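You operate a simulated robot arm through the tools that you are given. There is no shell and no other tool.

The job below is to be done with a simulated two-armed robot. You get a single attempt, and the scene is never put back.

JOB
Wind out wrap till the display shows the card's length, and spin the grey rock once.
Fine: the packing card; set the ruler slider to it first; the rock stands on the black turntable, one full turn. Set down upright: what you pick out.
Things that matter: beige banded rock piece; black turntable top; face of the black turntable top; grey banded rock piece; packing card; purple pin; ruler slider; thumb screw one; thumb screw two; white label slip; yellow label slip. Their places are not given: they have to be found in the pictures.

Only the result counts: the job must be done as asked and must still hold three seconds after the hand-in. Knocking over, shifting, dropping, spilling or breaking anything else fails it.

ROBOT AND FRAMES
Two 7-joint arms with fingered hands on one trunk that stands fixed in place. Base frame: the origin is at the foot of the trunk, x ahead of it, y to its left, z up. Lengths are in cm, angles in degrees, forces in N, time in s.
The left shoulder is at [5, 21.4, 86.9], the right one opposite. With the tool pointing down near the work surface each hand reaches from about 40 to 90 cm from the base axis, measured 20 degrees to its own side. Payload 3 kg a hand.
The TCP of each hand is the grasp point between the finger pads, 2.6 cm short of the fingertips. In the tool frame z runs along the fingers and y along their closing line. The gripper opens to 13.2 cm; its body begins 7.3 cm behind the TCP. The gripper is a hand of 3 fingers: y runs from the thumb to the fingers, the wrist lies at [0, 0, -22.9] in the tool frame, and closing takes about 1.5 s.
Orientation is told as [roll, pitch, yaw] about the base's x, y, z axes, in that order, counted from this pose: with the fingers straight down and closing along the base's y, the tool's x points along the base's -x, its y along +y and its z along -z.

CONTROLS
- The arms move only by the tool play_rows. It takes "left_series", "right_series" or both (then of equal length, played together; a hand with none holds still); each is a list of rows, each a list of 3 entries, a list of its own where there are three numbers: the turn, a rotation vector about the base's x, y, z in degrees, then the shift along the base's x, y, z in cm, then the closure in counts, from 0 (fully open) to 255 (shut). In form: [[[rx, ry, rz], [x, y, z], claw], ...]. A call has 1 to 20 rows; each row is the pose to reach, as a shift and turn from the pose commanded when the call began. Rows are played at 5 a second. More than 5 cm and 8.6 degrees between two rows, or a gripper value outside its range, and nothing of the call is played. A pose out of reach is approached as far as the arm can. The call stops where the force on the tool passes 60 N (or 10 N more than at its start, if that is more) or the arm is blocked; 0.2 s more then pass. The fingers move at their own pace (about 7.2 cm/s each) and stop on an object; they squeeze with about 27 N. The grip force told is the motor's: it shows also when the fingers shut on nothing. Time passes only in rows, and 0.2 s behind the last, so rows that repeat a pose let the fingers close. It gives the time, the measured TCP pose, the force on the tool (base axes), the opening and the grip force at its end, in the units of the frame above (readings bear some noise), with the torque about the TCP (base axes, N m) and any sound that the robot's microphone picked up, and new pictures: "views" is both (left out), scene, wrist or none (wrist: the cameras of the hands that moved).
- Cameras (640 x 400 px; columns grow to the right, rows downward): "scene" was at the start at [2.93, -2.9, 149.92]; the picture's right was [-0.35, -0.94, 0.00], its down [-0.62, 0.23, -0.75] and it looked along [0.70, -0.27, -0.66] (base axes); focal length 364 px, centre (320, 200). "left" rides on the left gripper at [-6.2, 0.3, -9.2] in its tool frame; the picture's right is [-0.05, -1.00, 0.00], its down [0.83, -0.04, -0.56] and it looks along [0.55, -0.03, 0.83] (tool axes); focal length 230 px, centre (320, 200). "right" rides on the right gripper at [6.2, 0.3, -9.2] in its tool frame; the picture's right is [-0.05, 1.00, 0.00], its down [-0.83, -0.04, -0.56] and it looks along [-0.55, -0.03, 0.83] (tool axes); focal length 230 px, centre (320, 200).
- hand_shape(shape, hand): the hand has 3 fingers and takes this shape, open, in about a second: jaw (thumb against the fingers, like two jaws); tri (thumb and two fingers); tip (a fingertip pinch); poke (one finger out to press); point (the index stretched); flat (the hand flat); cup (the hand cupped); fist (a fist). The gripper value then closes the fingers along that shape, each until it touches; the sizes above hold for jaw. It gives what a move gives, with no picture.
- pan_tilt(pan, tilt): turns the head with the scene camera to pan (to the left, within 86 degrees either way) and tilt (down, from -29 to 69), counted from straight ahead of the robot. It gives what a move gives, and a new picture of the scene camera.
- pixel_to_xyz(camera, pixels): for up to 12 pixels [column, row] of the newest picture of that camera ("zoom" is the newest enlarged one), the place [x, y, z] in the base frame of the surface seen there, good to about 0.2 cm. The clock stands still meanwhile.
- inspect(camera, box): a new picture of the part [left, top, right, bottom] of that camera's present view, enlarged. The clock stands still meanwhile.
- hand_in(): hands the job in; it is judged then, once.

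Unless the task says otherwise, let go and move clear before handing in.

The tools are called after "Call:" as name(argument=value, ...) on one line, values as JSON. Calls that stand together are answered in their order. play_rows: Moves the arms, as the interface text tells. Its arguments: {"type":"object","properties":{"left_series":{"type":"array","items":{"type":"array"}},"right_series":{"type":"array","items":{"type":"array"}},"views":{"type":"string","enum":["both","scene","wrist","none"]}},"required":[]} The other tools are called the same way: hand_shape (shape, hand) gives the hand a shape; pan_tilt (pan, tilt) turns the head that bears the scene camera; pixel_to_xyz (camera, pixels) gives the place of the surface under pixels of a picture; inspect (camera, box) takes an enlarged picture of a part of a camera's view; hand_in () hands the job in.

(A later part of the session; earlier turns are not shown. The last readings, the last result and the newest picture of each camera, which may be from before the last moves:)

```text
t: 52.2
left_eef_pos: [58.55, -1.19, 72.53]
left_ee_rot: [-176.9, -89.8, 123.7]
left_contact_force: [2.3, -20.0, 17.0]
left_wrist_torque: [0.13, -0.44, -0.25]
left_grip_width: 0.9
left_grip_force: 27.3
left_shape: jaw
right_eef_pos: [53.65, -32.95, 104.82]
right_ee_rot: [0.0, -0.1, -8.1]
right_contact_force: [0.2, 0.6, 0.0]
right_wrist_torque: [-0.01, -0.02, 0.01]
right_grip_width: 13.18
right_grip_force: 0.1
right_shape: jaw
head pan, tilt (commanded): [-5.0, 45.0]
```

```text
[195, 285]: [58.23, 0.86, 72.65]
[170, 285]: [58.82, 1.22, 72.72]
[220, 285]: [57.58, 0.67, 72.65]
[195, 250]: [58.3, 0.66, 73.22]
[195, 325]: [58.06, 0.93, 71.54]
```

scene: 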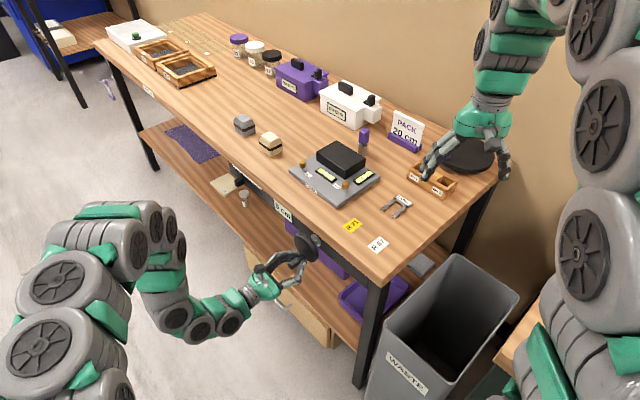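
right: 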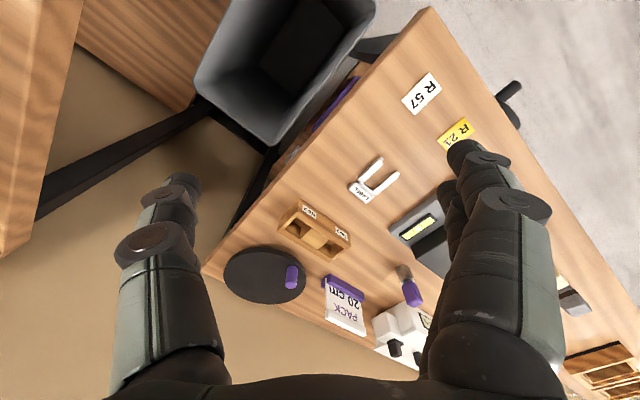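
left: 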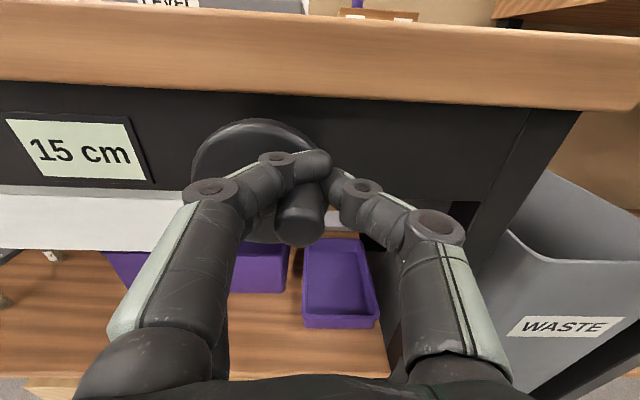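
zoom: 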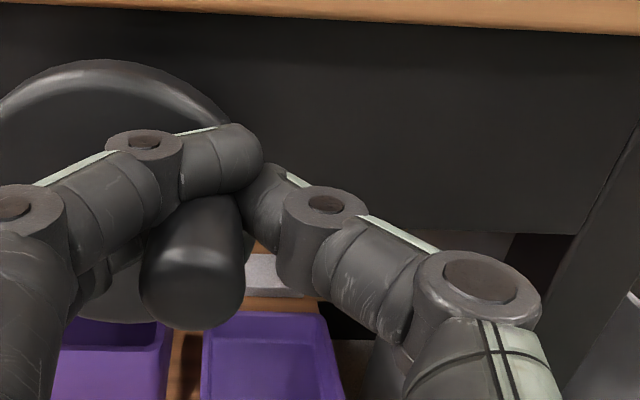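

Handle at ~239°, display still 15. Next step to ~250°.

Call:
play_rows(left_series=[[[0, 0, 0], [-0.08, -0.06, -0.26], 255], [[0, 0, 0], [-0.16, -0.12, -0.52], 255], [[0, 0, 0], [-0.16, -0.12, -0.52], 255]], views="wrist")

```text
t: 53.0
left_eef_pos: [58.44, -1.23, 72.03]
left_ee_rot: [178.7, -89.8, 128.3]
left_contact_force: [-1.6, -20.5, 17.2]
left_wrist_torque: [0.2, -0.36, -0.28]
left_grip_width: 0.85
left_grip_force: 27.2
left_shape: jaw
right_eef_pos: [53.74, -32.93, 104.86]
right_ee_rot: [0.0, 0.0, -8.2]
right_contact_force: [-0.4, -0.4, -0.3]
right_wrist_torque: [-0.01, -0.03, -0.03]
right_grip_width: 13.19
right_grip_force: 0.0
right_shape: jaw
head pan, tilt (commanded): [-5.0, 45.0]
```

left: 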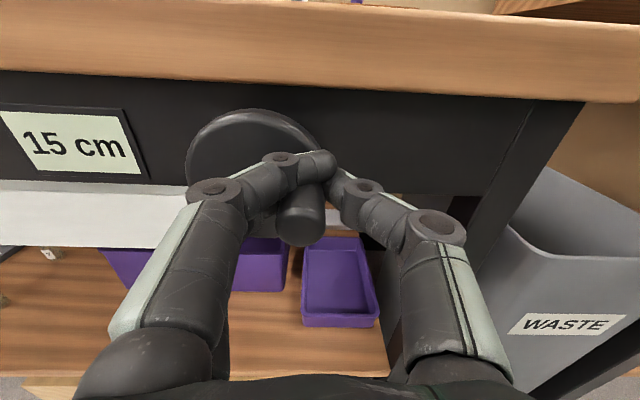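

Still 15. Next step.

Call:
play_rows(left_series=[[[0, 0, 0], [-0.02, -0.02, -0.28], 255], [[0, 0, 0], [-0.06, -0.05, -0.55], 255], [[0, 0, 0], [-0.06, -0.05, -0.55], 255]], views="wrist")

Call:
inspect(camera="left", box=[240, 90, 480, 280])

Call:
pixel_to_xyz(camera="zoom", pixels=[[195, 285], [170, 285], [220, 285], [195, 250], [195, 325]])

```text
t: 53.8
left_eef_pos: [58.27, -1.36, 71.52]
left_ee_rot: [177.1, -89.8, 129.7]
left_contact_force: [-3.2, -23.8, 17.6]
left_wrist_torque: [0.3, -0.36, -0.27]
left_grip_width: 0.82
left_grip_force: 27.2
left_shape: jaw
right_eef_pos: [53.67, -32.95, 104.81]
right_ee_rot: [0.1, 0.0, -8.2]
right_contact_force: [-1.0, 0.0, -0.3]
right_wrist_torque: [0.03, -0.03, -0.01]
right_grip_width: 13.19
right_grip_force: 0.1
right_shape: jaw
head pan, tilt (commanded): [-5.0, 45.0]
```

left: 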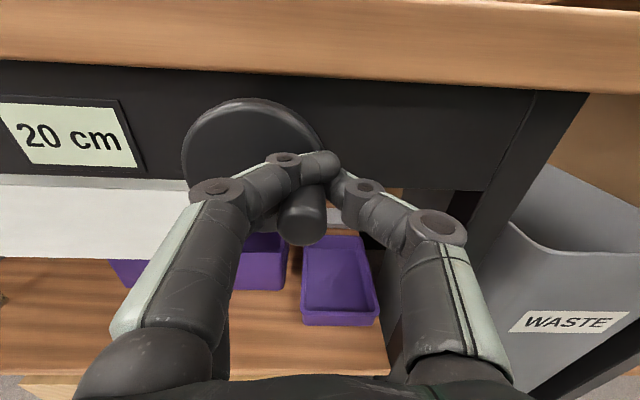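

```text
2.11 times, centred on (360, 185) of left
```

zoom: 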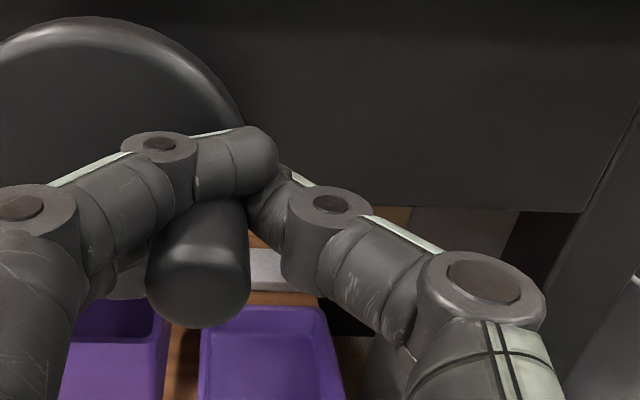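

```text
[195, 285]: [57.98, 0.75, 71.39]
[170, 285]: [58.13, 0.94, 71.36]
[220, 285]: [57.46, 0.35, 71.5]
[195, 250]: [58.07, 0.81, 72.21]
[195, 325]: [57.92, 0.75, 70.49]
```

Display shows 20 cm; the pattern fits 20 cm per turn rounded to 5, so the true value is only just past 17.5. I'll wind about 40° more to sit in the middle of the 20 band.

Call:
play_rows(left_series=[[[0, 0, 0], [0, 0, -0.34], 255], [[0, 0, 0], [0, 0, -0.67], 255], [[0, 0, 0], [0.05, 0.04, -1.0], 255], [[0, 0, 0], [0.11, 0.08, -1.32], 255], [[0, 0, 0], [0.2, 0.16, -1.6], 255], [[0, 0, 0], [0.2, 0.16, -1.6], 255]], views="wrist")

Call:
inspect(camera="left", box=[240, 90, 480, 280])

Call:
pixel_to_xyz(camera="zoom", pixels=[[195, 285], [170, 285], [220, 285], [195, 250], [195, 320]])

```text
t: 55.2
left_eef_pos: [58.48, -1.15, 69.7]
left_ee_rot: [-167.6, -89.8, 114.7]
left_contact_force: [-14.3, -11.4, 4.2]
left_wrist_torque: [0.21, -0.19, -0.17]
left_grip_width: 0.85
left_grip_force: 27.1
left_shape: jaw
right_eef_pos: [53.83, -32.97, 104.75]
right_ee_rot: [0.0, 0.1, -8.0]
right_contact_force: [-0.6, -0.1, -0.1]
right_wrist_torque: [-0.02, 0.01, -0.01]
right_grip_width: 13.19
right_grip_force: 0.0
right_shape: jaw
head pan, tilt (commanded): [-5.0, 45.0]
```

left: 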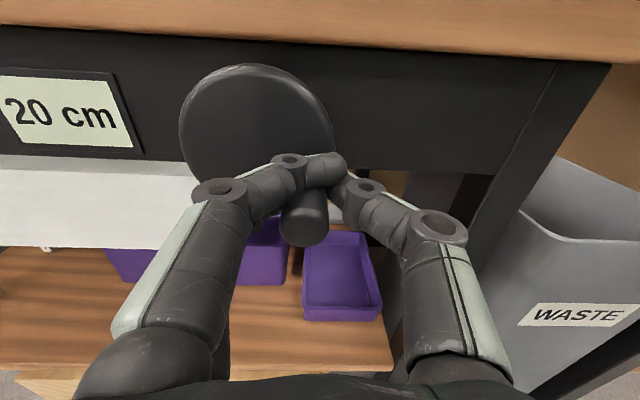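

```text
2.11 times, centred on (360, 185) of left
```

zoom: 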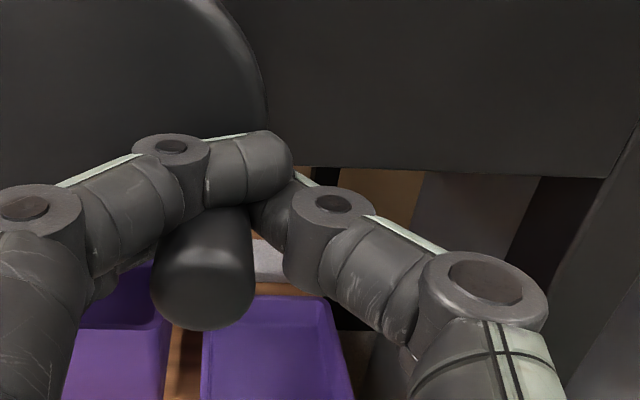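

```text
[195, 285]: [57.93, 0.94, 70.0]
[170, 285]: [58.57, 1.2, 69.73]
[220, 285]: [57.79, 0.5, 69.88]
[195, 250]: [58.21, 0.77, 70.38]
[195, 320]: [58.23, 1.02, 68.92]
```

Handle at ~291° (≈19.4 cm by my count), display 20 cm. One more small nudge of ~8°, then open and pull straight back.

Call:
play_rows(left_series=[[[0, 0, 0], [0.08, 0.06, -0.2], 255], [[0, 0, 0], [0.15, 0.12, -0.41], 255], [[0, 0, 0], [0.15, 0.12, -0.41], 255], [[0, 0, 0], [0.15, 0.12, -0.36], 200], [[0, 0, 0], [0.15, 0.12, -0.31], 140], [[0, 0, 0], [0.15, 0.12, -0.31], 90], [[0, 0, 0], [-1.0, 1.7, -0.31], 60], [[0, 0, 0], [-3.0, 4.3, -0.31], 40], [[0, 0, 0], [-5.0, 6.9, -0.31], 0], [[0, 0, 0], [-6.5, 8.8, -0.31], 0]], views="both")

Call:
inspect(camera="left", box=[200, 50, 440, 200])

```text
t: 57.4
left_eef_pos: [52.2, 7.71, 69.45]
left_ee_rot: [-178.8, -89.7, 125.9]
left_contact_force: [-0.2, -0.1, 0.1]
left_wrist_torque: [0.0, -0.03, 0.03]
left_grip_width: 13.15
left_grip_force: 0.0
left_shape: jaw
right_eef_pos: [53.83, -32.87, 104.76]
right_ee_rot: [0.0, -0.1, -8.1]
right_contact_force: [-0.2, -0.1, -0.1]
right_wrist_torque: [0.03, 0.0, 0.02]
right_grip_width: 13.18
right_grip_force: 0.0
right_shape: jaw
head pan, tilt (commanded): [-5.0, 45.0]
```

scene: 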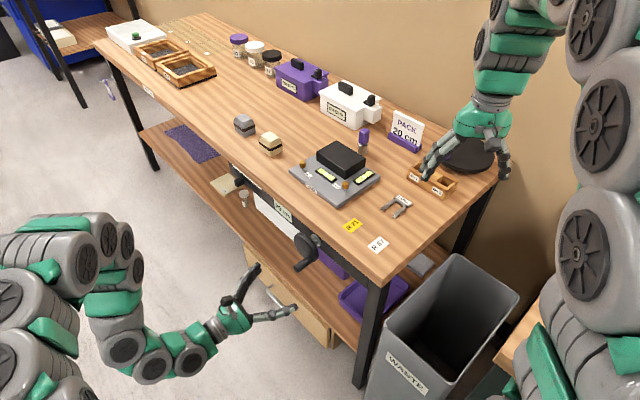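
left: 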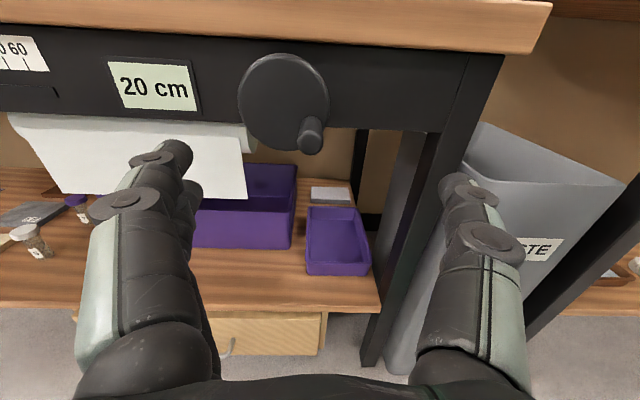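

```text
2.67 times, centred on (320, 125) of left
```

zoom: 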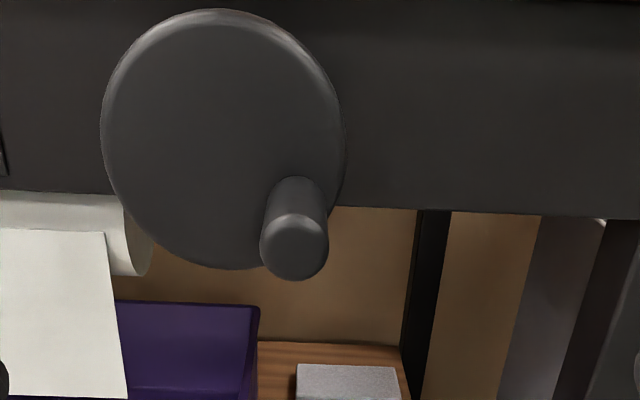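

The display holds 20 cm with the hand withdrawn. Next is the grey rock (scene 245,125); I'll map free spots on the bench for a hand-over to the right arm, since the turntable is out of the left arm's reach.

Call:
pixel_to_xyz(camera="scene", pixels=[[430, 215], [420, 235], [400, 205], [378, 243], [353, 225], [300, 130], [291, 172], [332, 207], [383, 180], [340, 143], [245, 130], [270, 150]])

Call:
inspect(camera="scene", box=[210, 90, 330, 165])

Call:
inspect(camera="scene", box=[320, 130, 520, 255])

```text
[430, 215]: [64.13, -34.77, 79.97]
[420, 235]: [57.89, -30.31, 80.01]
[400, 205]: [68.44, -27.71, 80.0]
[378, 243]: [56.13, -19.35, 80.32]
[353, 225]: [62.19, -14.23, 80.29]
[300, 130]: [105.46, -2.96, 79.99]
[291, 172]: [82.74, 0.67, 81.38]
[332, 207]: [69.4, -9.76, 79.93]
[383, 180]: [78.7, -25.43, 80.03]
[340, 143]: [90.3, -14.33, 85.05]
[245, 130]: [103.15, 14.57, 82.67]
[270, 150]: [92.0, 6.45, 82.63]
```

```text
5.33 times, centred on (270, 128) of scene
```

zoom: 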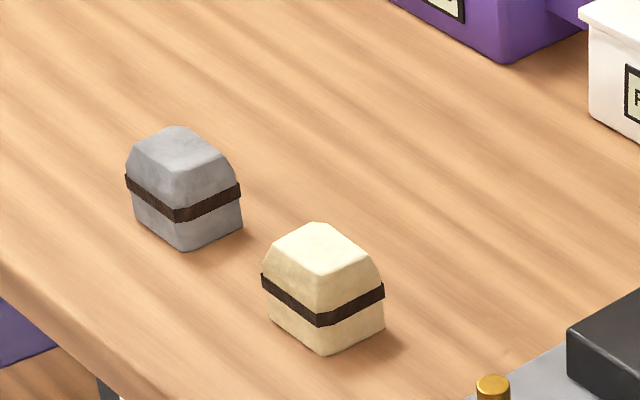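

```text
3.20 times, centred on (420, 192) of scene
```

zoom: 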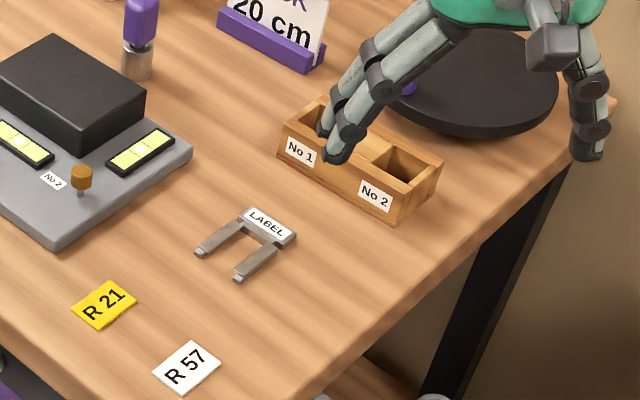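

The grey rock is a small block about 4–5 cm. I'll measure its faces and corners from this zoom view.

Call:
inspect(camera="scene", box=[220, 105, 284, 145])

Call:
pixel_to_xyz(camera="zoom", pixels=[[320, 200], [200, 110], [280, 180], [120, 180], [250, 290], [260, 300], [350, 240], [140, 240], [300, 280], [180, 260], [250, 100], [255, 340]])

```text
10.00 times, centred on (252, 125) of scene
```

zoom: 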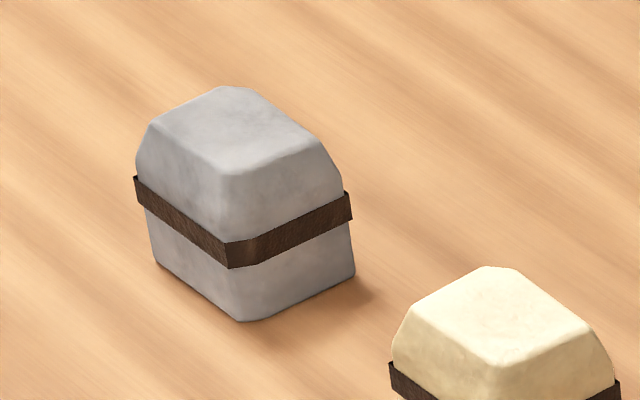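

```text
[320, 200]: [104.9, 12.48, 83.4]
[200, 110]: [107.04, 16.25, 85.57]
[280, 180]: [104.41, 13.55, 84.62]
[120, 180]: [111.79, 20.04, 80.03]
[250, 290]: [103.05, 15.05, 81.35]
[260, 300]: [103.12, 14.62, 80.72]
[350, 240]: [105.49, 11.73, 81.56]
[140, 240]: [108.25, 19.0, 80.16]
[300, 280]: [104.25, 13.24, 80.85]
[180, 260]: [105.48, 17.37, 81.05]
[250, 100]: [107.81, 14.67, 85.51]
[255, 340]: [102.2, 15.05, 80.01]
```

The rock is aligned with the bench, centre about (105.9, 14.8), 4.4 cm wide, 5.6 cm tall — near the left arm's limit, so I'll approach nearly horizontally at yaw −30°. First bring the left hand up and along in front of the bench.

Call:
play_rows(left_series=[[[0, 0, 0], [1, 4, 1.5], 0], [[0, 0, 2.5], [3, 8, 3.5], 0], [[0, 0, 5], [5.5, 11.5, 5.5], 0], [[0, 0, 8], [8.5, 15, 7.5], 0], [[0, 0, 11], [11.5, 18.5, 9.5], 0], [[0, 0, 14], [14.5, 21.5, 11.5], 0], [[0, 0, 17], [17.5, 24, 13.5], 0], [[0, 0, 20], [20.5, 26, 15.5], 0], [[0, 0, 22.9], [22.8, 27.3, 17], 0]], views="both")

```text
refused: row 4 steps farther than a row can; nothing moved
```

The step was a touch over 5 cm; splitting it finer.

Call:
play_rows(left_series=[[[0, 0, 0], [1, 4, 1.5], 0], [[0, 0, 2.5], [3, 7.5, 3.3], 0], [[0, 0, 5], [5.5, 10.8, 5.2], 0], [[0, 0, 8], [8, 14, 7], 0], [[0, 0, 11], [10.7, 17.2, 9], 0], [[0, 0, 14], [13.4, 20.2, 11], 0], [[0, 0, 17], [16.3, 23, 13], 0], [[0, 0, 20], [19.5, 25.5, 15], 0], [[0, 0, 22.9], [22.8, 27.3, 17], 0]], views="both")

```text
t: 59.4
left_eef_pos: [74.89, 35.11, 86.35]
left_ee_rot: [-157.6, -89.7, 127.7]
left_contact_force: [0.2, 0.3, 0.2]
left_wrist_torque: [0.01, 0.03, -0.01]
left_grip_width: 13.18
left_grip_force: 0.1
left_shape: jaw
right_eef_pos: [53.69, -32.95, 104.87]
right_ee_rot: [-0.1, 0.0, -8.0]
right_contact_force: [-0.2, 0.0, 0.0]
right_wrist_torque: [0.03, -0.01, 0.01]
right_grip_width: 13.17
right_grip_force: 0.1
right_shape: jaw
head pan, tilt (commanded): [-5.0, 45.0]
```

scene: 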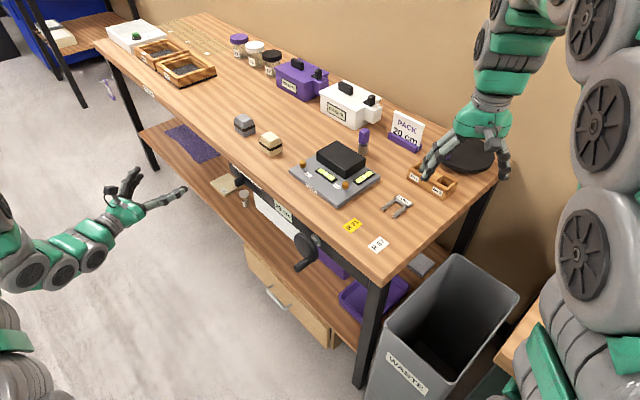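
left: 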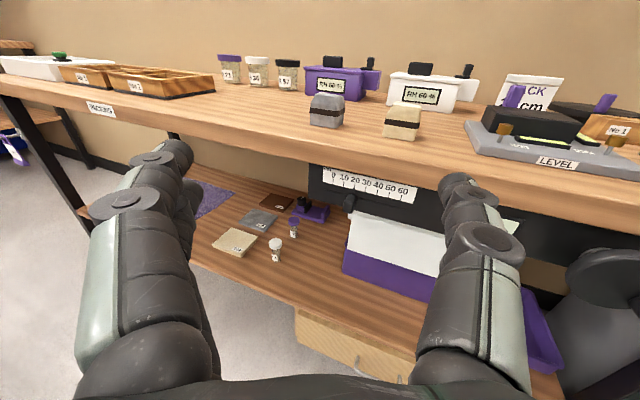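

Clear view of the grey rock (325,110) left of the beige one (402,120). I'll move to a pre-grasp point in front of it, tilting the fingers 15° down.

Call:
play_rows(left_series=[[[1.25, 2.17, 0], [3.3, -2.3, 0.6], 20], [[2.5, 4.33, 0], [6.5, -4.5, 1.2], 40], [[3.75, 6.5, 0], [9.8, -6.8, 1.8], 60], [[5, 8.67, 0], [13.1, -9.1, 2.2], 60], [[6.25, 10.83, 0], [16.3, -11.3, 2.4], 60], [[7.5, 13, 0], [19.6, -13.6, 2.4], 60]], views="both")

Call:
inspect(camera="left", box=[200, 50, 440, 200])

```text
t: 60.8
left_eef_pos: [94.78, 21.26, 88.81]
left_ee_rot: [-0.4, -75.1, -29.6]
left_contact_force: [0.5, -0.9, -0.5]
left_wrist_torque: [-0.04, 0.0, 0.01]
left_grip_width: 10.12
left_grip_force: 0.1
left_shape: jaw
right_eef_pos: [53.68, -32.97, 104.71]
right_ee_rot: [0.1, 0.0, -8.1]
right_contact_force: [0.0, -1.2, -0.1]
right_wrist_torque: [-0.01, 0.01, 0.0]
right_grip_width: 13.18
right_grip_force: 0.1
right_shape: jaw
head pan, tilt (commanded): [-5.0, 45.0]
```

scene: 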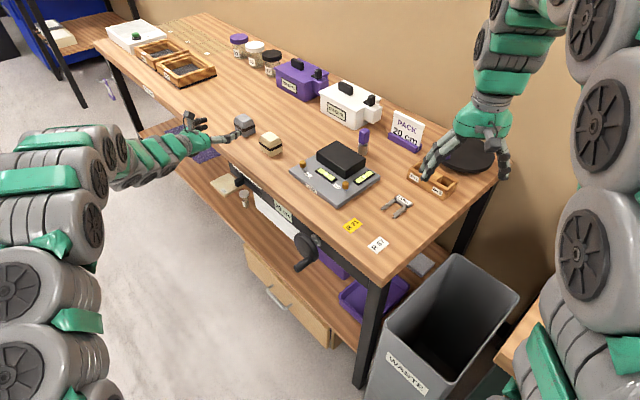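
left: 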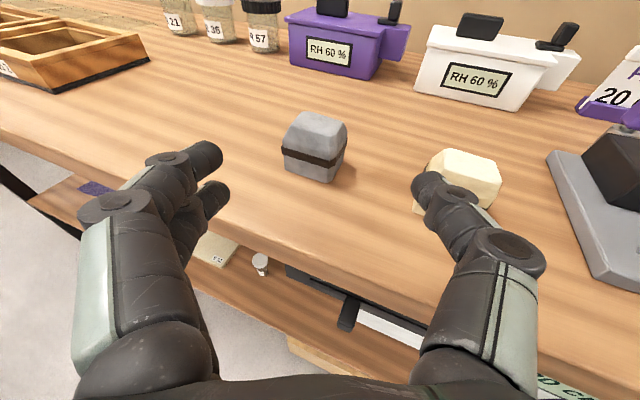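

```text
2.67 times, centred on (320, 125) of left
```

zoom: 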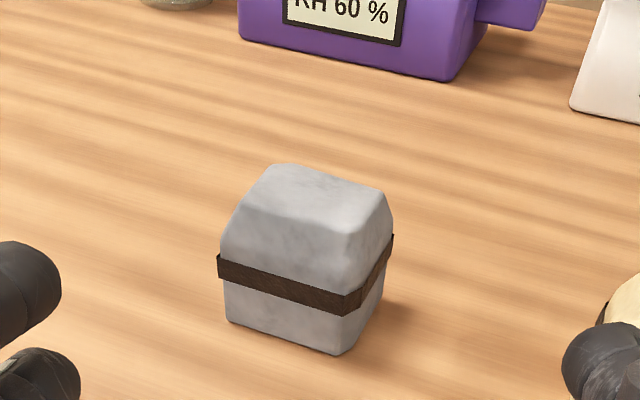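

The rock is right ahead at (316,147). I'll measure it from this closer view, along with the beige rock.

Call:
pixel_to_xyz(camera="zoom", pixels=[[228, 320], [338, 352], [383, 288], [290, 310], [362, 305], [218, 265], [348, 302], [392, 245], [330, 200], [270, 180], [300, 260], [370, 235]])

Call:
pixel_to_xyz(camera="left", pixels=[[470, 165], [435, 165], [495, 190], [440, 200], [316, 172], [560, 170], [600, 250], [610, 140]])

```text
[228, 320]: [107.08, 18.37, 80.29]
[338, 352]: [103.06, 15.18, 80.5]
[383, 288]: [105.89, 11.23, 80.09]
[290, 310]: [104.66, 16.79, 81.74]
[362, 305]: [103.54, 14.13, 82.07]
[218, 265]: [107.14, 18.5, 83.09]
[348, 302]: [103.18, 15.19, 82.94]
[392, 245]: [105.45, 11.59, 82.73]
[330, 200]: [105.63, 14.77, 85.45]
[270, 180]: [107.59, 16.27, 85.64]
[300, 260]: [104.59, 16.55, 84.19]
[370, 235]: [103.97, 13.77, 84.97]
```

```text
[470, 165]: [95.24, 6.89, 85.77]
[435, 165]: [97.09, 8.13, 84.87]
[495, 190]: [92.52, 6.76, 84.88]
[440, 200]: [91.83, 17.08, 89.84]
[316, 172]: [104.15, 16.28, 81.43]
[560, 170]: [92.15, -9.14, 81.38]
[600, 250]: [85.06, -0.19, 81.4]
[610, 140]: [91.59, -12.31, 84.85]
```

Rock centre is (106.5, 14.8), about 5 cm square, 5.6 tall. I'll lower to z≈84 and slide the open jaws forward around it.

Call:
play_rows(left_series=[[[0, 0, 0], [1.0, -0.6, -2.6], 40], [[0, 0, 0], [2.0, -1.1, -4.8], 40], [[0, 0, 0], [4.2, -2.3, -4.8], 40], [[0, 0, 0], [6.4, -3.5, -4.8], 40], [[0, 0, 0], [8.3, -4.6, -4.8], 40], [[0, 0, 0], [10.0, -5.5, -4.8], 40]], views="both")

```text
t: 62.2
left_eef_pos: [104.54, 16.01, 84.09]
left_ee_rot: [-0.3, -75.1, -29.7]
left_contact_force: [-0.1, -0.6, -0.5]
left_wrist_torque: [-0.01, -0.02, 0.01]
left_grip_width: 11.09
left_grip_force: 0.0
left_shape: jaw
right_eef_pos: [53.79, -32.96, 104.88]
right_ee_rot: [0.0, 0.0, -8.1]
right_contact_force: [-0.6, -0.2, -0.6]
right_wrist_torque: [-0.02, 0.02, 0.05]
right_grip_width: 13.17
right_grip_force: 0.0
right_shape: jaw
head pan, tilt (commanded): [-5.0, 45.0]
```

scene: 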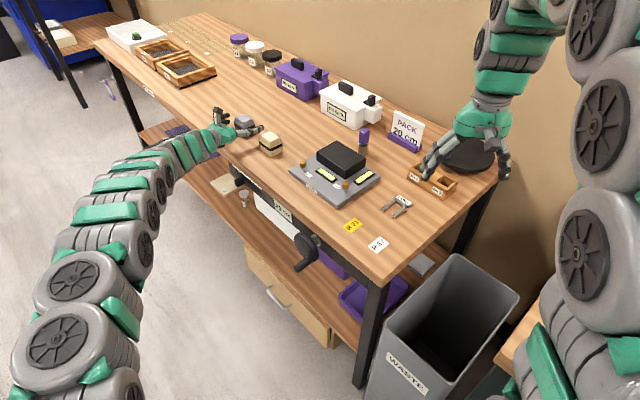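
left: 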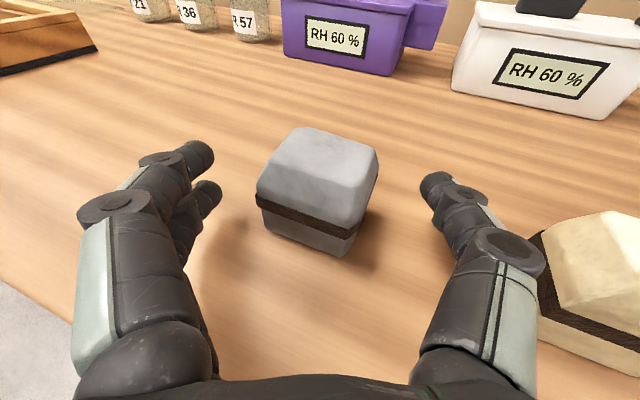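

In reach, with the rock centred between the jaws (318,195). Closing on it.

Call:
play_rows(left_series=[[[0, 0, 0], [0.2, -0.1, 0], 80], [[0, 0, 0], [0.2, -0.1, 0], 110], [[0, 0, 0], [0.2, -0.1, 0], 140], [[0, 0, 0], [0.2, -0.1, 0], 180], [[0, 0, 0], [0.2, -0.1, 0], 220], [[0, 0, 0], [0.2, -0.1, 0], 255], [[0, 0, 0], [0.2, -0.1, 0], 255], [[0, 0, 0], [0.2, -0.1, 0], 255]], views="wrist")

Call:
inspect(camera="left", box=[200, 100, 440, 260])

```text
t: 64.0
left_eef_pos: [104.66, 15.78, 83.97]
left_ee_rot: [-0.2, -75.1, -30.0]
left_contact_force: [0.5, -0.6, 0.0]
left_wrist_torque: [0.03, -0.04, -0.04]
left_grip_width: 5.15
left_grip_force: 27.3
left_shape: jaw
right_eef_pos: [53.7, -32.95, 104.67]
right_ee_rot: [0.0, 0.0, -8.1]
right_contact_force: [0.0, -0.4, 0.0]
right_wrist_torque: [0.03, 0.0, -0.01]
right_grip_width: 13.16
right_grip_force: 0.1
right_shape: jaw
head pan, tilt (commanded): [-5.0, 45.0]
```

left: 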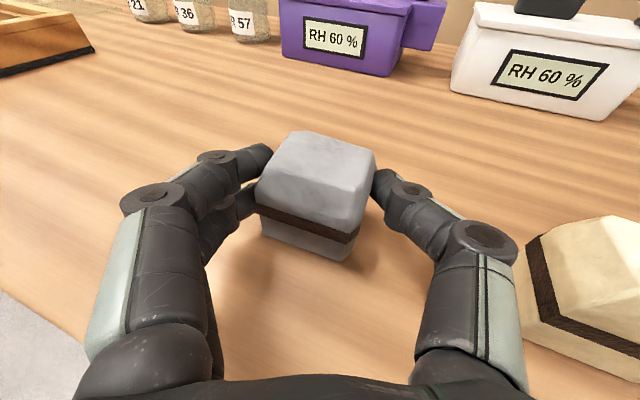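

```text
2.50 times, centred on (320, 180) of left
```

zoom: 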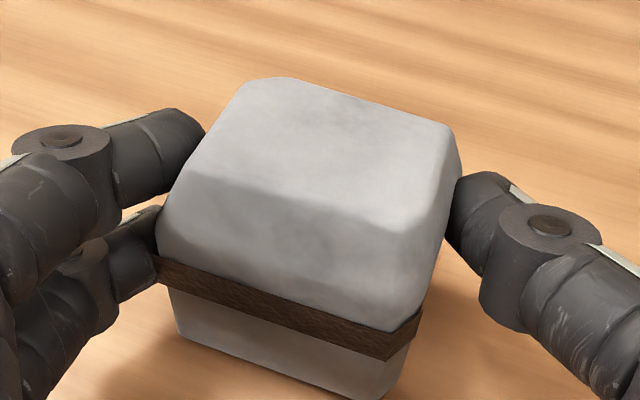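

Gripped at 5.15 cm, 27 N. Lift 2 cm slowly and check the hold.

Call:
play_rows(left_series=[[[0, 0, 0], [0, 0, 0.4], 255], [[0, 0, 0], [0, 0, 0.8], 255], [[0, 0, 0], [0, 0, 1.4], 255], [[0, 0, 0], [0, 0, 2.0], 255], [[0, 0, 0], [0, 0, 2.0], 255]], views="both")

Call:
inspect(camera="left", box=[200, 100, 440, 260])

Call:
inspect(camera="scene", box=[190, 90, 310, 165])

```text
t: 65.2
left_eef_pos: [104.78, 15.71, 86.06]
left_ee_rot: [-0.1, -75.2, -30.0]
left_contact_force: [-0.1, 0.1, -2.4]
left_wrist_torque: [0.04, 0.04, 0.0]
left_grip_width: 5.12
left_grip_force: 27.0
left_shape: jaw
right_eef_pos: [53.71, -33.02, 104.75]
right_ee_rot: [0.0, 0.0, -8.2]
right_contact_force: [0.8, 0.8, 0.2]
right_wrist_torque: [0.0, -0.02, 0.0]
right_grip_width: 13.17
right_grip_force: 0.0
right_shape: jaw
head pan, tilt (commanded): [-5.0, 45.0]
```

scene: 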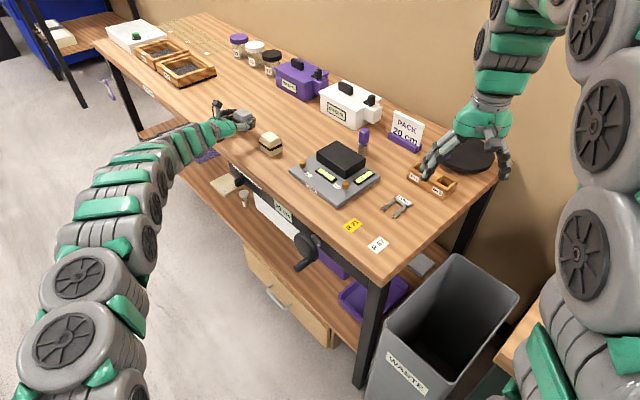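
left: 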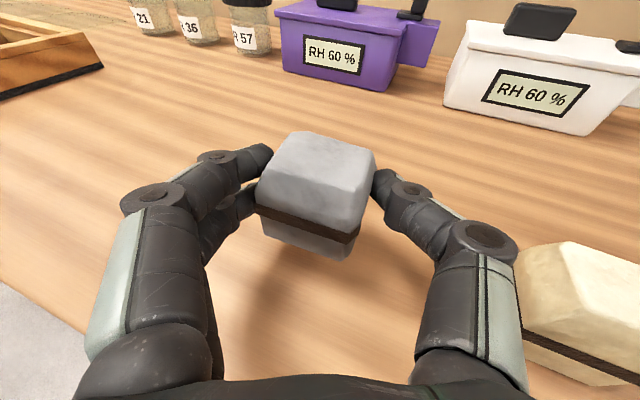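

```text
2.50 times, centred on (320, 180) of left
```

zoom: 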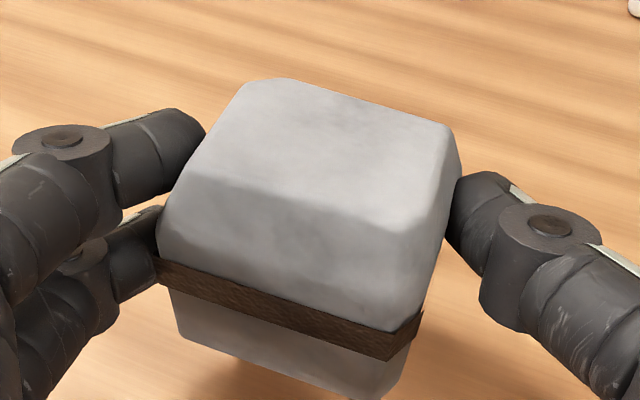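

```text
5.33 times, centred on (250, 128) of scene
```

zoom: 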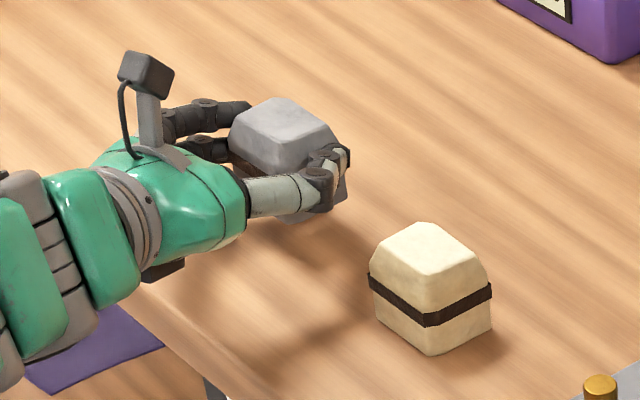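

The rock is held firmly (2.4 N, no slip). I'll lift it higher, carry it over to above a free spot near the front edge between the beige rock and the level plate (about 85.3, 7.1).

Call:
play_rows(left_series=[[[0, 0, 0], [0, 0, 3], 255], [[0, 0, 0], [0, 0, 6], 255], [[0, 0, 0], [0, 0, 8.5], 255], [[0, 0, 0], [-3.5, -1.3, 8.5], 255], [[0, 0, 0], [-7.1, -2.5, 8.5], 255], [[0, 0, 0], [-10.6, -3.8, 8.5], 255], [[0, 0, 0], [-14.1, -5.1, 8.5], 255], [[0, 0, 0], [-17.7, -6.3, 8.5], 255], [[0, 0, 0], [-21.2, -7.6, 8.5], 255], [[0, 0, 0], [-21.2, -7.6, 6], 255]], views="both")

Call:
inspect(camera="scene", box=[220, 110, 380, 210])

```text
t: 67.4
left_eef_pos: [83.51, 8.27, 92.05]
left_ee_rot: [0.0, -75.3, -30.0]
left_contact_force: [0.2, 0.4, -2.9]
left_wrist_torque: [0.02, 0.05, 0.02]
left_grip_width: 5.0
left_grip_force: 26.8
left_shape: jaw
right_eef_pos: [53.71, -32.9, 104.84]
right_ee_rot: [-0.1, 0.1, -8.1]
right_contact_force: [0.7, 0.5, 0.4]
right_wrist_torque: [-0.01, 0.01, -0.01]
right_grip_width: 13.21
right_grip_force: 0.1
right_shape: jaw
head pan, tilt (commanded): [-5.0, 45.0]
```

scene: 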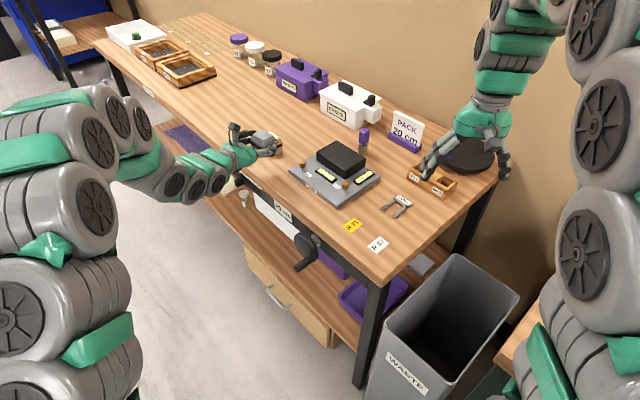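
left: 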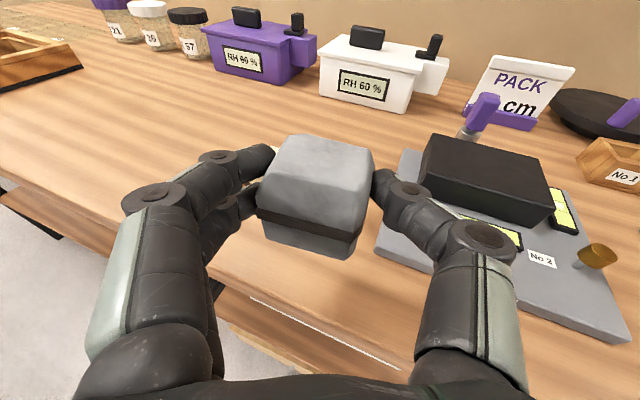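

```text
4.00 times, centred on (300, 160) of scene
```

zoom: 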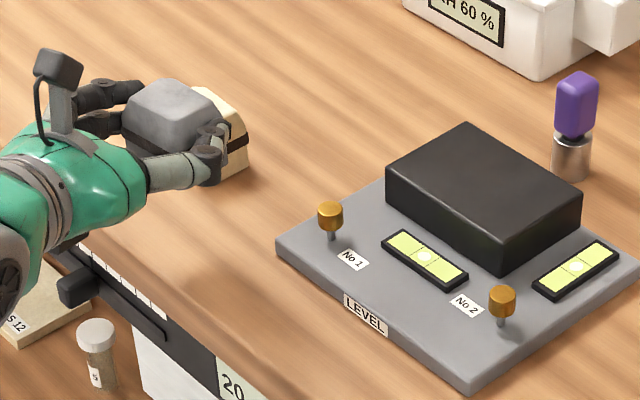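

The rock is above the chosen spot, clear of the plate and the beige rock. Lower it 7.95 cm to the bench.

Call:
play_rows(left_series=[[[0, 0, 0], [0, 0, -2.5], 255], [[0, 0, 0], [0, 0, -5], 255], [[0, 0, 0], [0, 0, -6.5], 255], [[0, 0, 0], [0, 0, -7.3], 255], [[0, 0, 0], [0, 0, -7.75], 255], [[0, 0, 0], [0, 0, -7.95], 255], [[0, 0, 0], [0, 0, -7.95], 255]], views="both")

Call:
inspect(camera="scene", box=[220, 110, 380, 210])

```text
t: 69.0
left_eef_pos: [83.59, 8.27, 84.08]
left_ee_rot: [0.0, -75.3, -30.0]
left_contact_force: [-0.9, 0.1, 0.6]
left_wrist_torque: [0.03, -0.03, 0.0]
left_grip_width: 4.97
left_grip_force: 27.6
left_shape: jaw
right_eef_pos: [53.82, -32.98, 104.79]
right_ee_rot: [0.1, 0.1, -8.1]
right_contact_force: [0.3, 0.1, -0.2]
right_wrist_torque: [0.02, -0.04, -0.03]
right_grip_width: 13.19
right_grip_force: 0.0
right_shape: jaw
head pan, tilt (commanded): [-5.0, 45.0]
```

scene: 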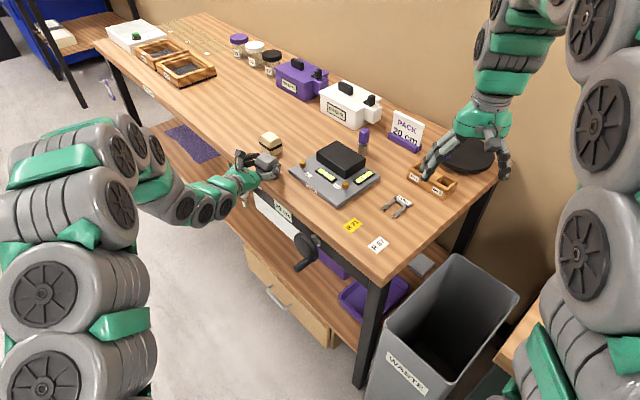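
left: 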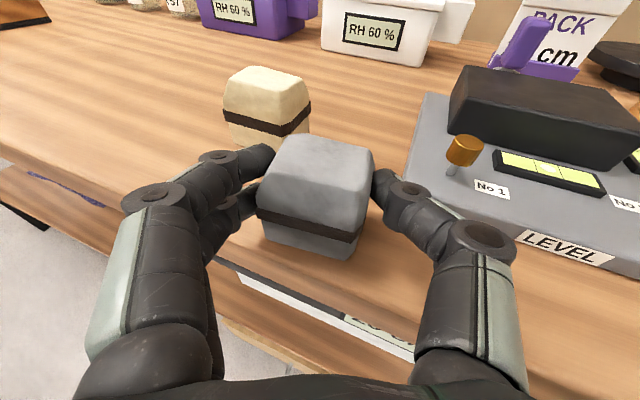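

```text
4.00 times, centred on (300, 160) of scene
```

zoom: 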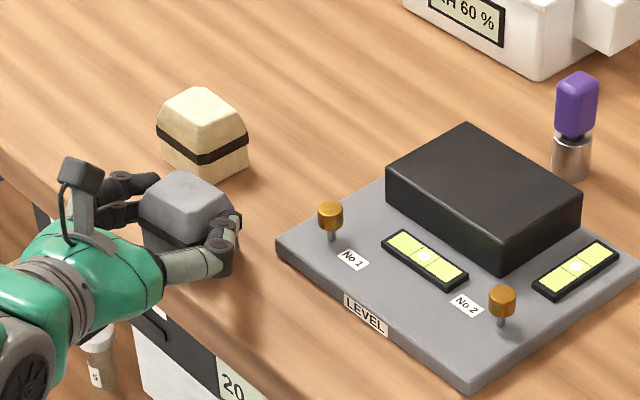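

The rock has touched down (slight upward force, weight gone). Open gently and back the left hand away along its own axis.

Call:
play_rows(left_series=[[[0, 0, 0], [0, 0, 0], 200], [[0, 0, 0], [0, 0, 0], 140], [[0, 0, 0], [0, 0, 0], 110], [[0, 0, 0], [0, 0, 0], 100], [[0, 0, 0], [-1.7, 1.0, 0.5], 90], [[0, 0, 0], [-4.2, 2.4, 1.3], 90], [[0, 0, 0], [-7.0, 5.5, 2.0], 60], [[0, 0, 0], [-10.0, 9.0, 2.0], 30], [[0, 0, 0], [-12.0, 13.0, 2.0], 0], [[0, 0, 0], [-14.0, 17.0, 2.0], 0]], views="both")

Call:
inspect(camera="scene", box=[220, 110, 380, 210])

```text
t: 71.2
left_eef_pos: [69.17, 25.26, 86.19]
left_ee_rot: [-0.1, -75.3, -30.1]
left_contact_force: [0.2, -0.6, -0.8]
left_wrist_torque: [0.01, 0.03, -0.01]
left_grip_width: 13.19
left_grip_force: 0.1
left_shape: jaw
right_eef_pos: [53.68, -32.92, 104.77]
right_ee_rot: [0.0, 0.0, -8.1]
right_contact_force: [-0.3, -0.3, -0.2]
right_wrist_torque: [0.01, -0.02, -0.01]
right_grip_width: 13.22
right_grip_force: 0.0
right_shape: jaw
head pan, tilt (commanded): [-5.0, 45.0]
```

scene: 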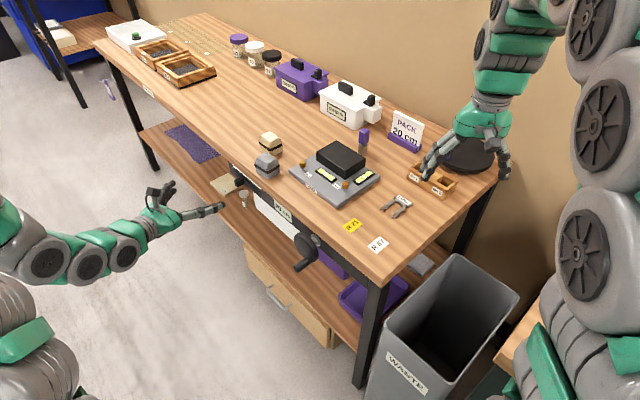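
left: 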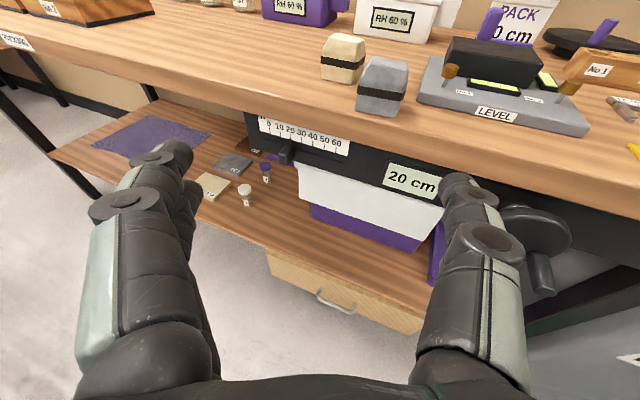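

```text
4.00 times, centred on (300, 160) of scene
```

zoom: 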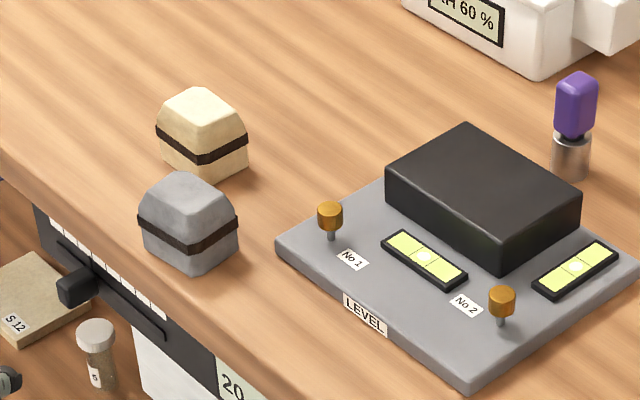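

The grey rock stands upright at the front; display 20 cm, slider 20 intact. I'll measure the rock's new place and thumb screw 1.

Call:
inspect(camera="scene", box=[240, 135, 320, 185])

Call:
pixel_to_xyz(camera="zoom", pixels=[[120, 290], [222, 345], [315, 285], [118, 230], [212, 282], [312, 230], [180, 175], [260, 195], [500, 220], [500, 255], [395, 290], [215, 200]])

```text
8.00 times, centred on (280, 160) of scene
```

zoom: 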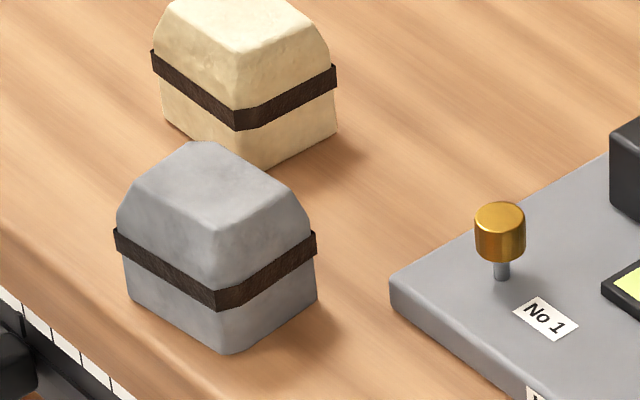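

```text
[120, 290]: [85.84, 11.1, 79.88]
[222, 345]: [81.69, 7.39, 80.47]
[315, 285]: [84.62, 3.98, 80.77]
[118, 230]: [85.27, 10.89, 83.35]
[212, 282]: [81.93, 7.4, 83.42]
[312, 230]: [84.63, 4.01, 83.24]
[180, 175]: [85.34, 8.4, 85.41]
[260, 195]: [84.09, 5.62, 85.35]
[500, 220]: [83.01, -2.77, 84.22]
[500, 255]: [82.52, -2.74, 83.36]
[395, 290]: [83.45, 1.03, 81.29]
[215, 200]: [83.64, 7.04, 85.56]
```

Rock centre now about (85.0, 7.45), sides along the bench axes. I'll bring the right hand over (yaw to +38° so it closes across the bench depth) while moving the left hand further away.

Call:
play_rows(left_series=[[[0, 0, 0], [-1, 1, 0.3], 0], [[0, 0, 0], [-2, 2, 0.6], 0], [[0, 0, 0], [-3, 3, 0.9], 0], [[0, 0, 0], [-4, 4, 1.2], 0], [[0, 0, 0], [-5, 5, 1.5], 0], [[0, 0, 0], [-6, 6, 1.8], 0], [[0, 0, 0], [-7, 7, 2.1], 0], [[0, 0, 0], [-8, 8, 2.4], 0], [[0, 0, 0], [-9, 9, 2.7], 0], [[0, 0, 0], [-10, 10, 3], 0]], right_series=[[[0, 0, 4.6], [2.6, 3.4, 0], 0], [[0, 0, 9.2], [5.2, 6.8, 0], 0], [[0, 0, 13.8], [7.8, 10.2, 0], 0], [[0, 0, 18.4], [10.4, 13.6, 0], 0], [[0, 0, 23], [13, 17, 0], 0], [[0, 0, 27.6], [15.6, 20.4, 0], 0], [[0, 0, 32.2], [18.2, 23.8, 0], 0], [[0, 0, 36.8], [20.8, 27.2, 0], 0], [[0, 0, 41.4], [23.4, 30.6, 0], 0], [[0, 0, 46.1], [26.3, 34, 0], 0]], views="both")

```text
t: 73.4
left_eef_pos: [59.39, 35.1, 89.2]
left_ee_rot: [-0.2, -75.2, -30.0]
left_contact_force: [0.4, -0.1, 0.2]
left_wrist_torque: [-0.03, 0.0, -0.02]
left_grip_width: 13.2
left_grip_force: 0.0
left_shape: jaw
right_eef_pos: [75.11, -0.91, 101.78]
right_ee_rot: [0.0, 0.0, 36.4]
right_contact_force: [-0.2, 0.3, 0.3]
right_wrist_torque: [-0.01, 0.03, 0.03]
right_grip_width: 13.18
right_grip_force: 0.1
right_shape: jaw
right hand out of reach, approached as far as the arm can: row 9, 10
head pan, tilt (commanded): [-5.0, 45.0]
```

scene: 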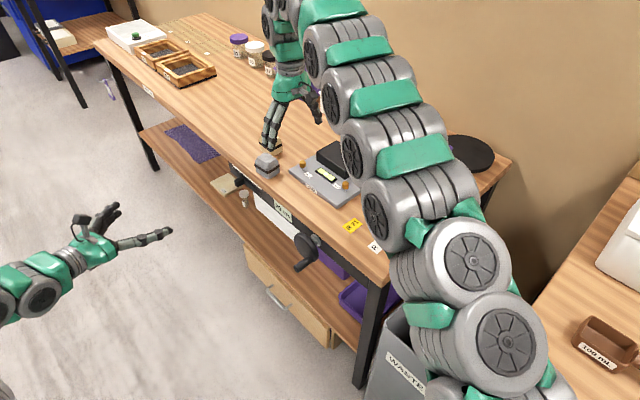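
right: 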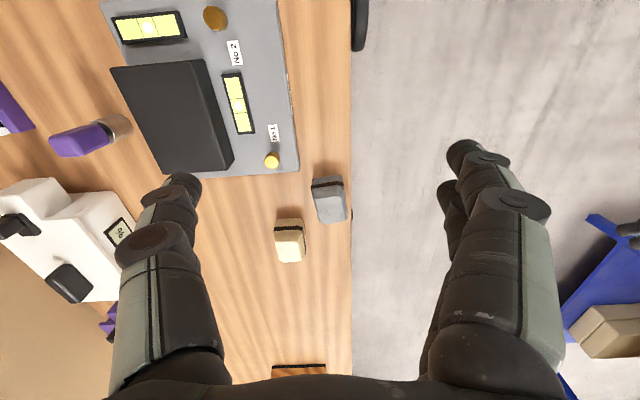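
left: 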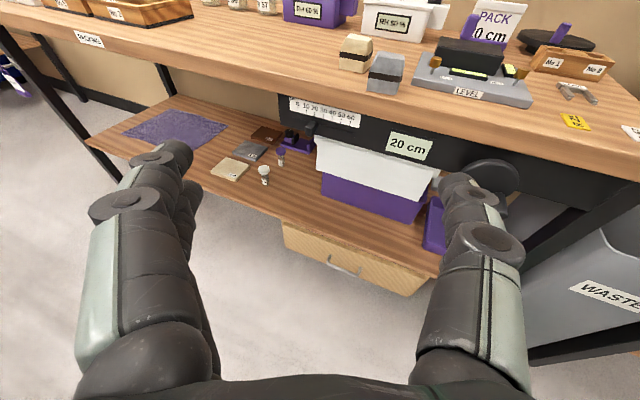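

The right arm's wrist limit is about 82 cm with the tool vertical; tilting the fingers forward will bring the rock (330,200) in reach. I'll pitch 28° and move above the rock.

Call:
play_rows(right_series=[[[4.15, -5.6, 0], [2, 1.7, 0], 40], [[8.3, -11.25, 0], [4.5, 3.8, -1], 60], [[12.45, -16.9, 0], [7.2, 6, -3.5], 80], [[16.6, -22.5, 0], [9.9, 8.35, -6], 80], [[16.6, -22.5, 0], [9.9, 8.35, -6.8], 80]], views="both")

Call:
inspect(camera="right", box=[200, 50, 440, 200])

```text
t: 74.6
left_eef_pos: [59.43, 35.22, 89.18]
left_ee_rot: [-0.1, -75.1, -29.8]
left_contact_force: [-0.5, -1.1, 0.3]
left_wrist_torque: [0.0, 0.03, 0.0]
left_grip_width: 13.19
left_grip_force: 0.0
left_shape: jaw
right_eef_pos: [84.64, 7.29, 94.63]
right_ee_rot: [-0.7, -28.0, 38.1]
right_contact_force: [-0.3, -0.2, 0.2]
right_wrist_torque: [-0.01, 0.0, 0.0]
right_grip_width: 9.11
right_grip_force: 0.1
right_shape: jaw
head pan, tilt (commanded): [-5.0, 45.0]
```

scene: 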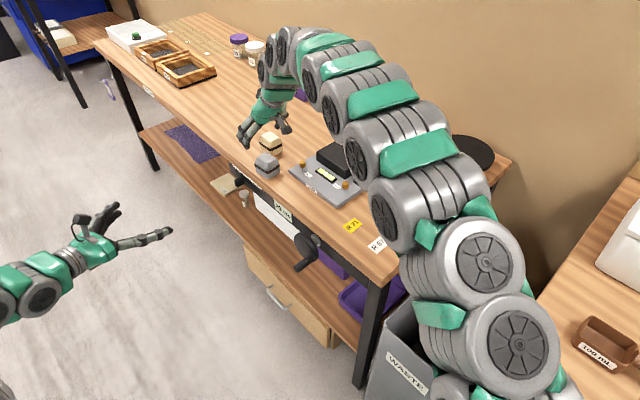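
right: 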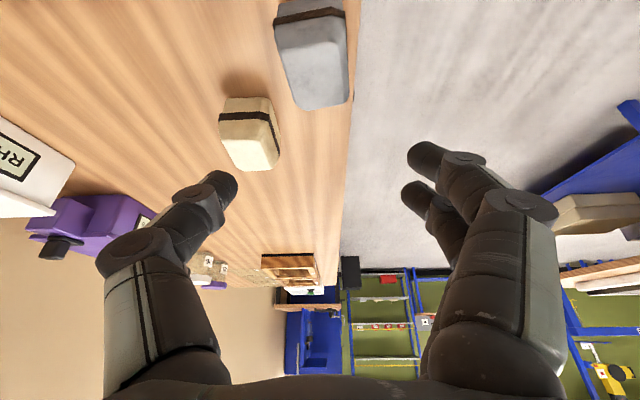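

```text
2.67 times, centred on (320, 125) of right
```

zoom: 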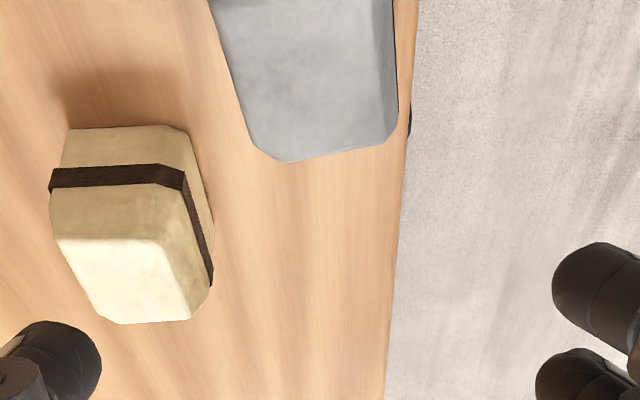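

The rock lies directly below the TCP (310,55 matches a point 12 cm under the tool). I'll measure its top from this camera to centre accurately.

Call:
inspect(camera="right", box=[230, 0, 400, 110])

Call:
pixel_to_xyz(camera="zoom", pixels=[[250, 150], [330, 150], [390, 150], [300, 230], [400, 60], [215, 60], [300, 300], [410, 330], [445, 360], [260, 360], [160, 10], [420, 10]])

```text
3.64 times, centred on (315, 55) of right
```

zoom: 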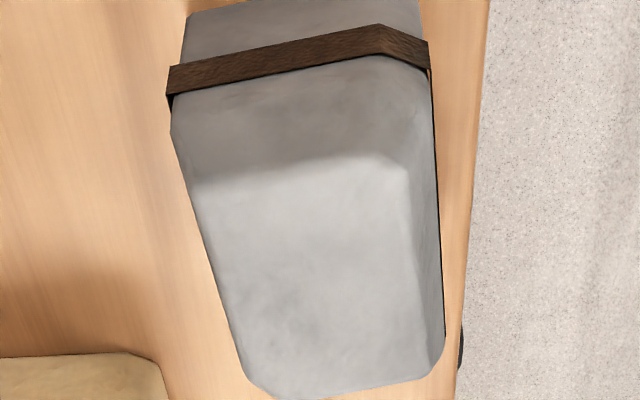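

```text
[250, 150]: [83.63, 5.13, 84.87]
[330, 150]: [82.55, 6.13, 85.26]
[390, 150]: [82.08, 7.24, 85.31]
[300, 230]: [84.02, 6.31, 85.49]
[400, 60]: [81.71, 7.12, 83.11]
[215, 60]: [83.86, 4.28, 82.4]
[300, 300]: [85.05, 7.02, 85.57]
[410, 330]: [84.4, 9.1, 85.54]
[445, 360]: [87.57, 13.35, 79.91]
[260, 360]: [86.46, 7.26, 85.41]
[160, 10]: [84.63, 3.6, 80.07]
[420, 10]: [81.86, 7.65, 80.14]
```

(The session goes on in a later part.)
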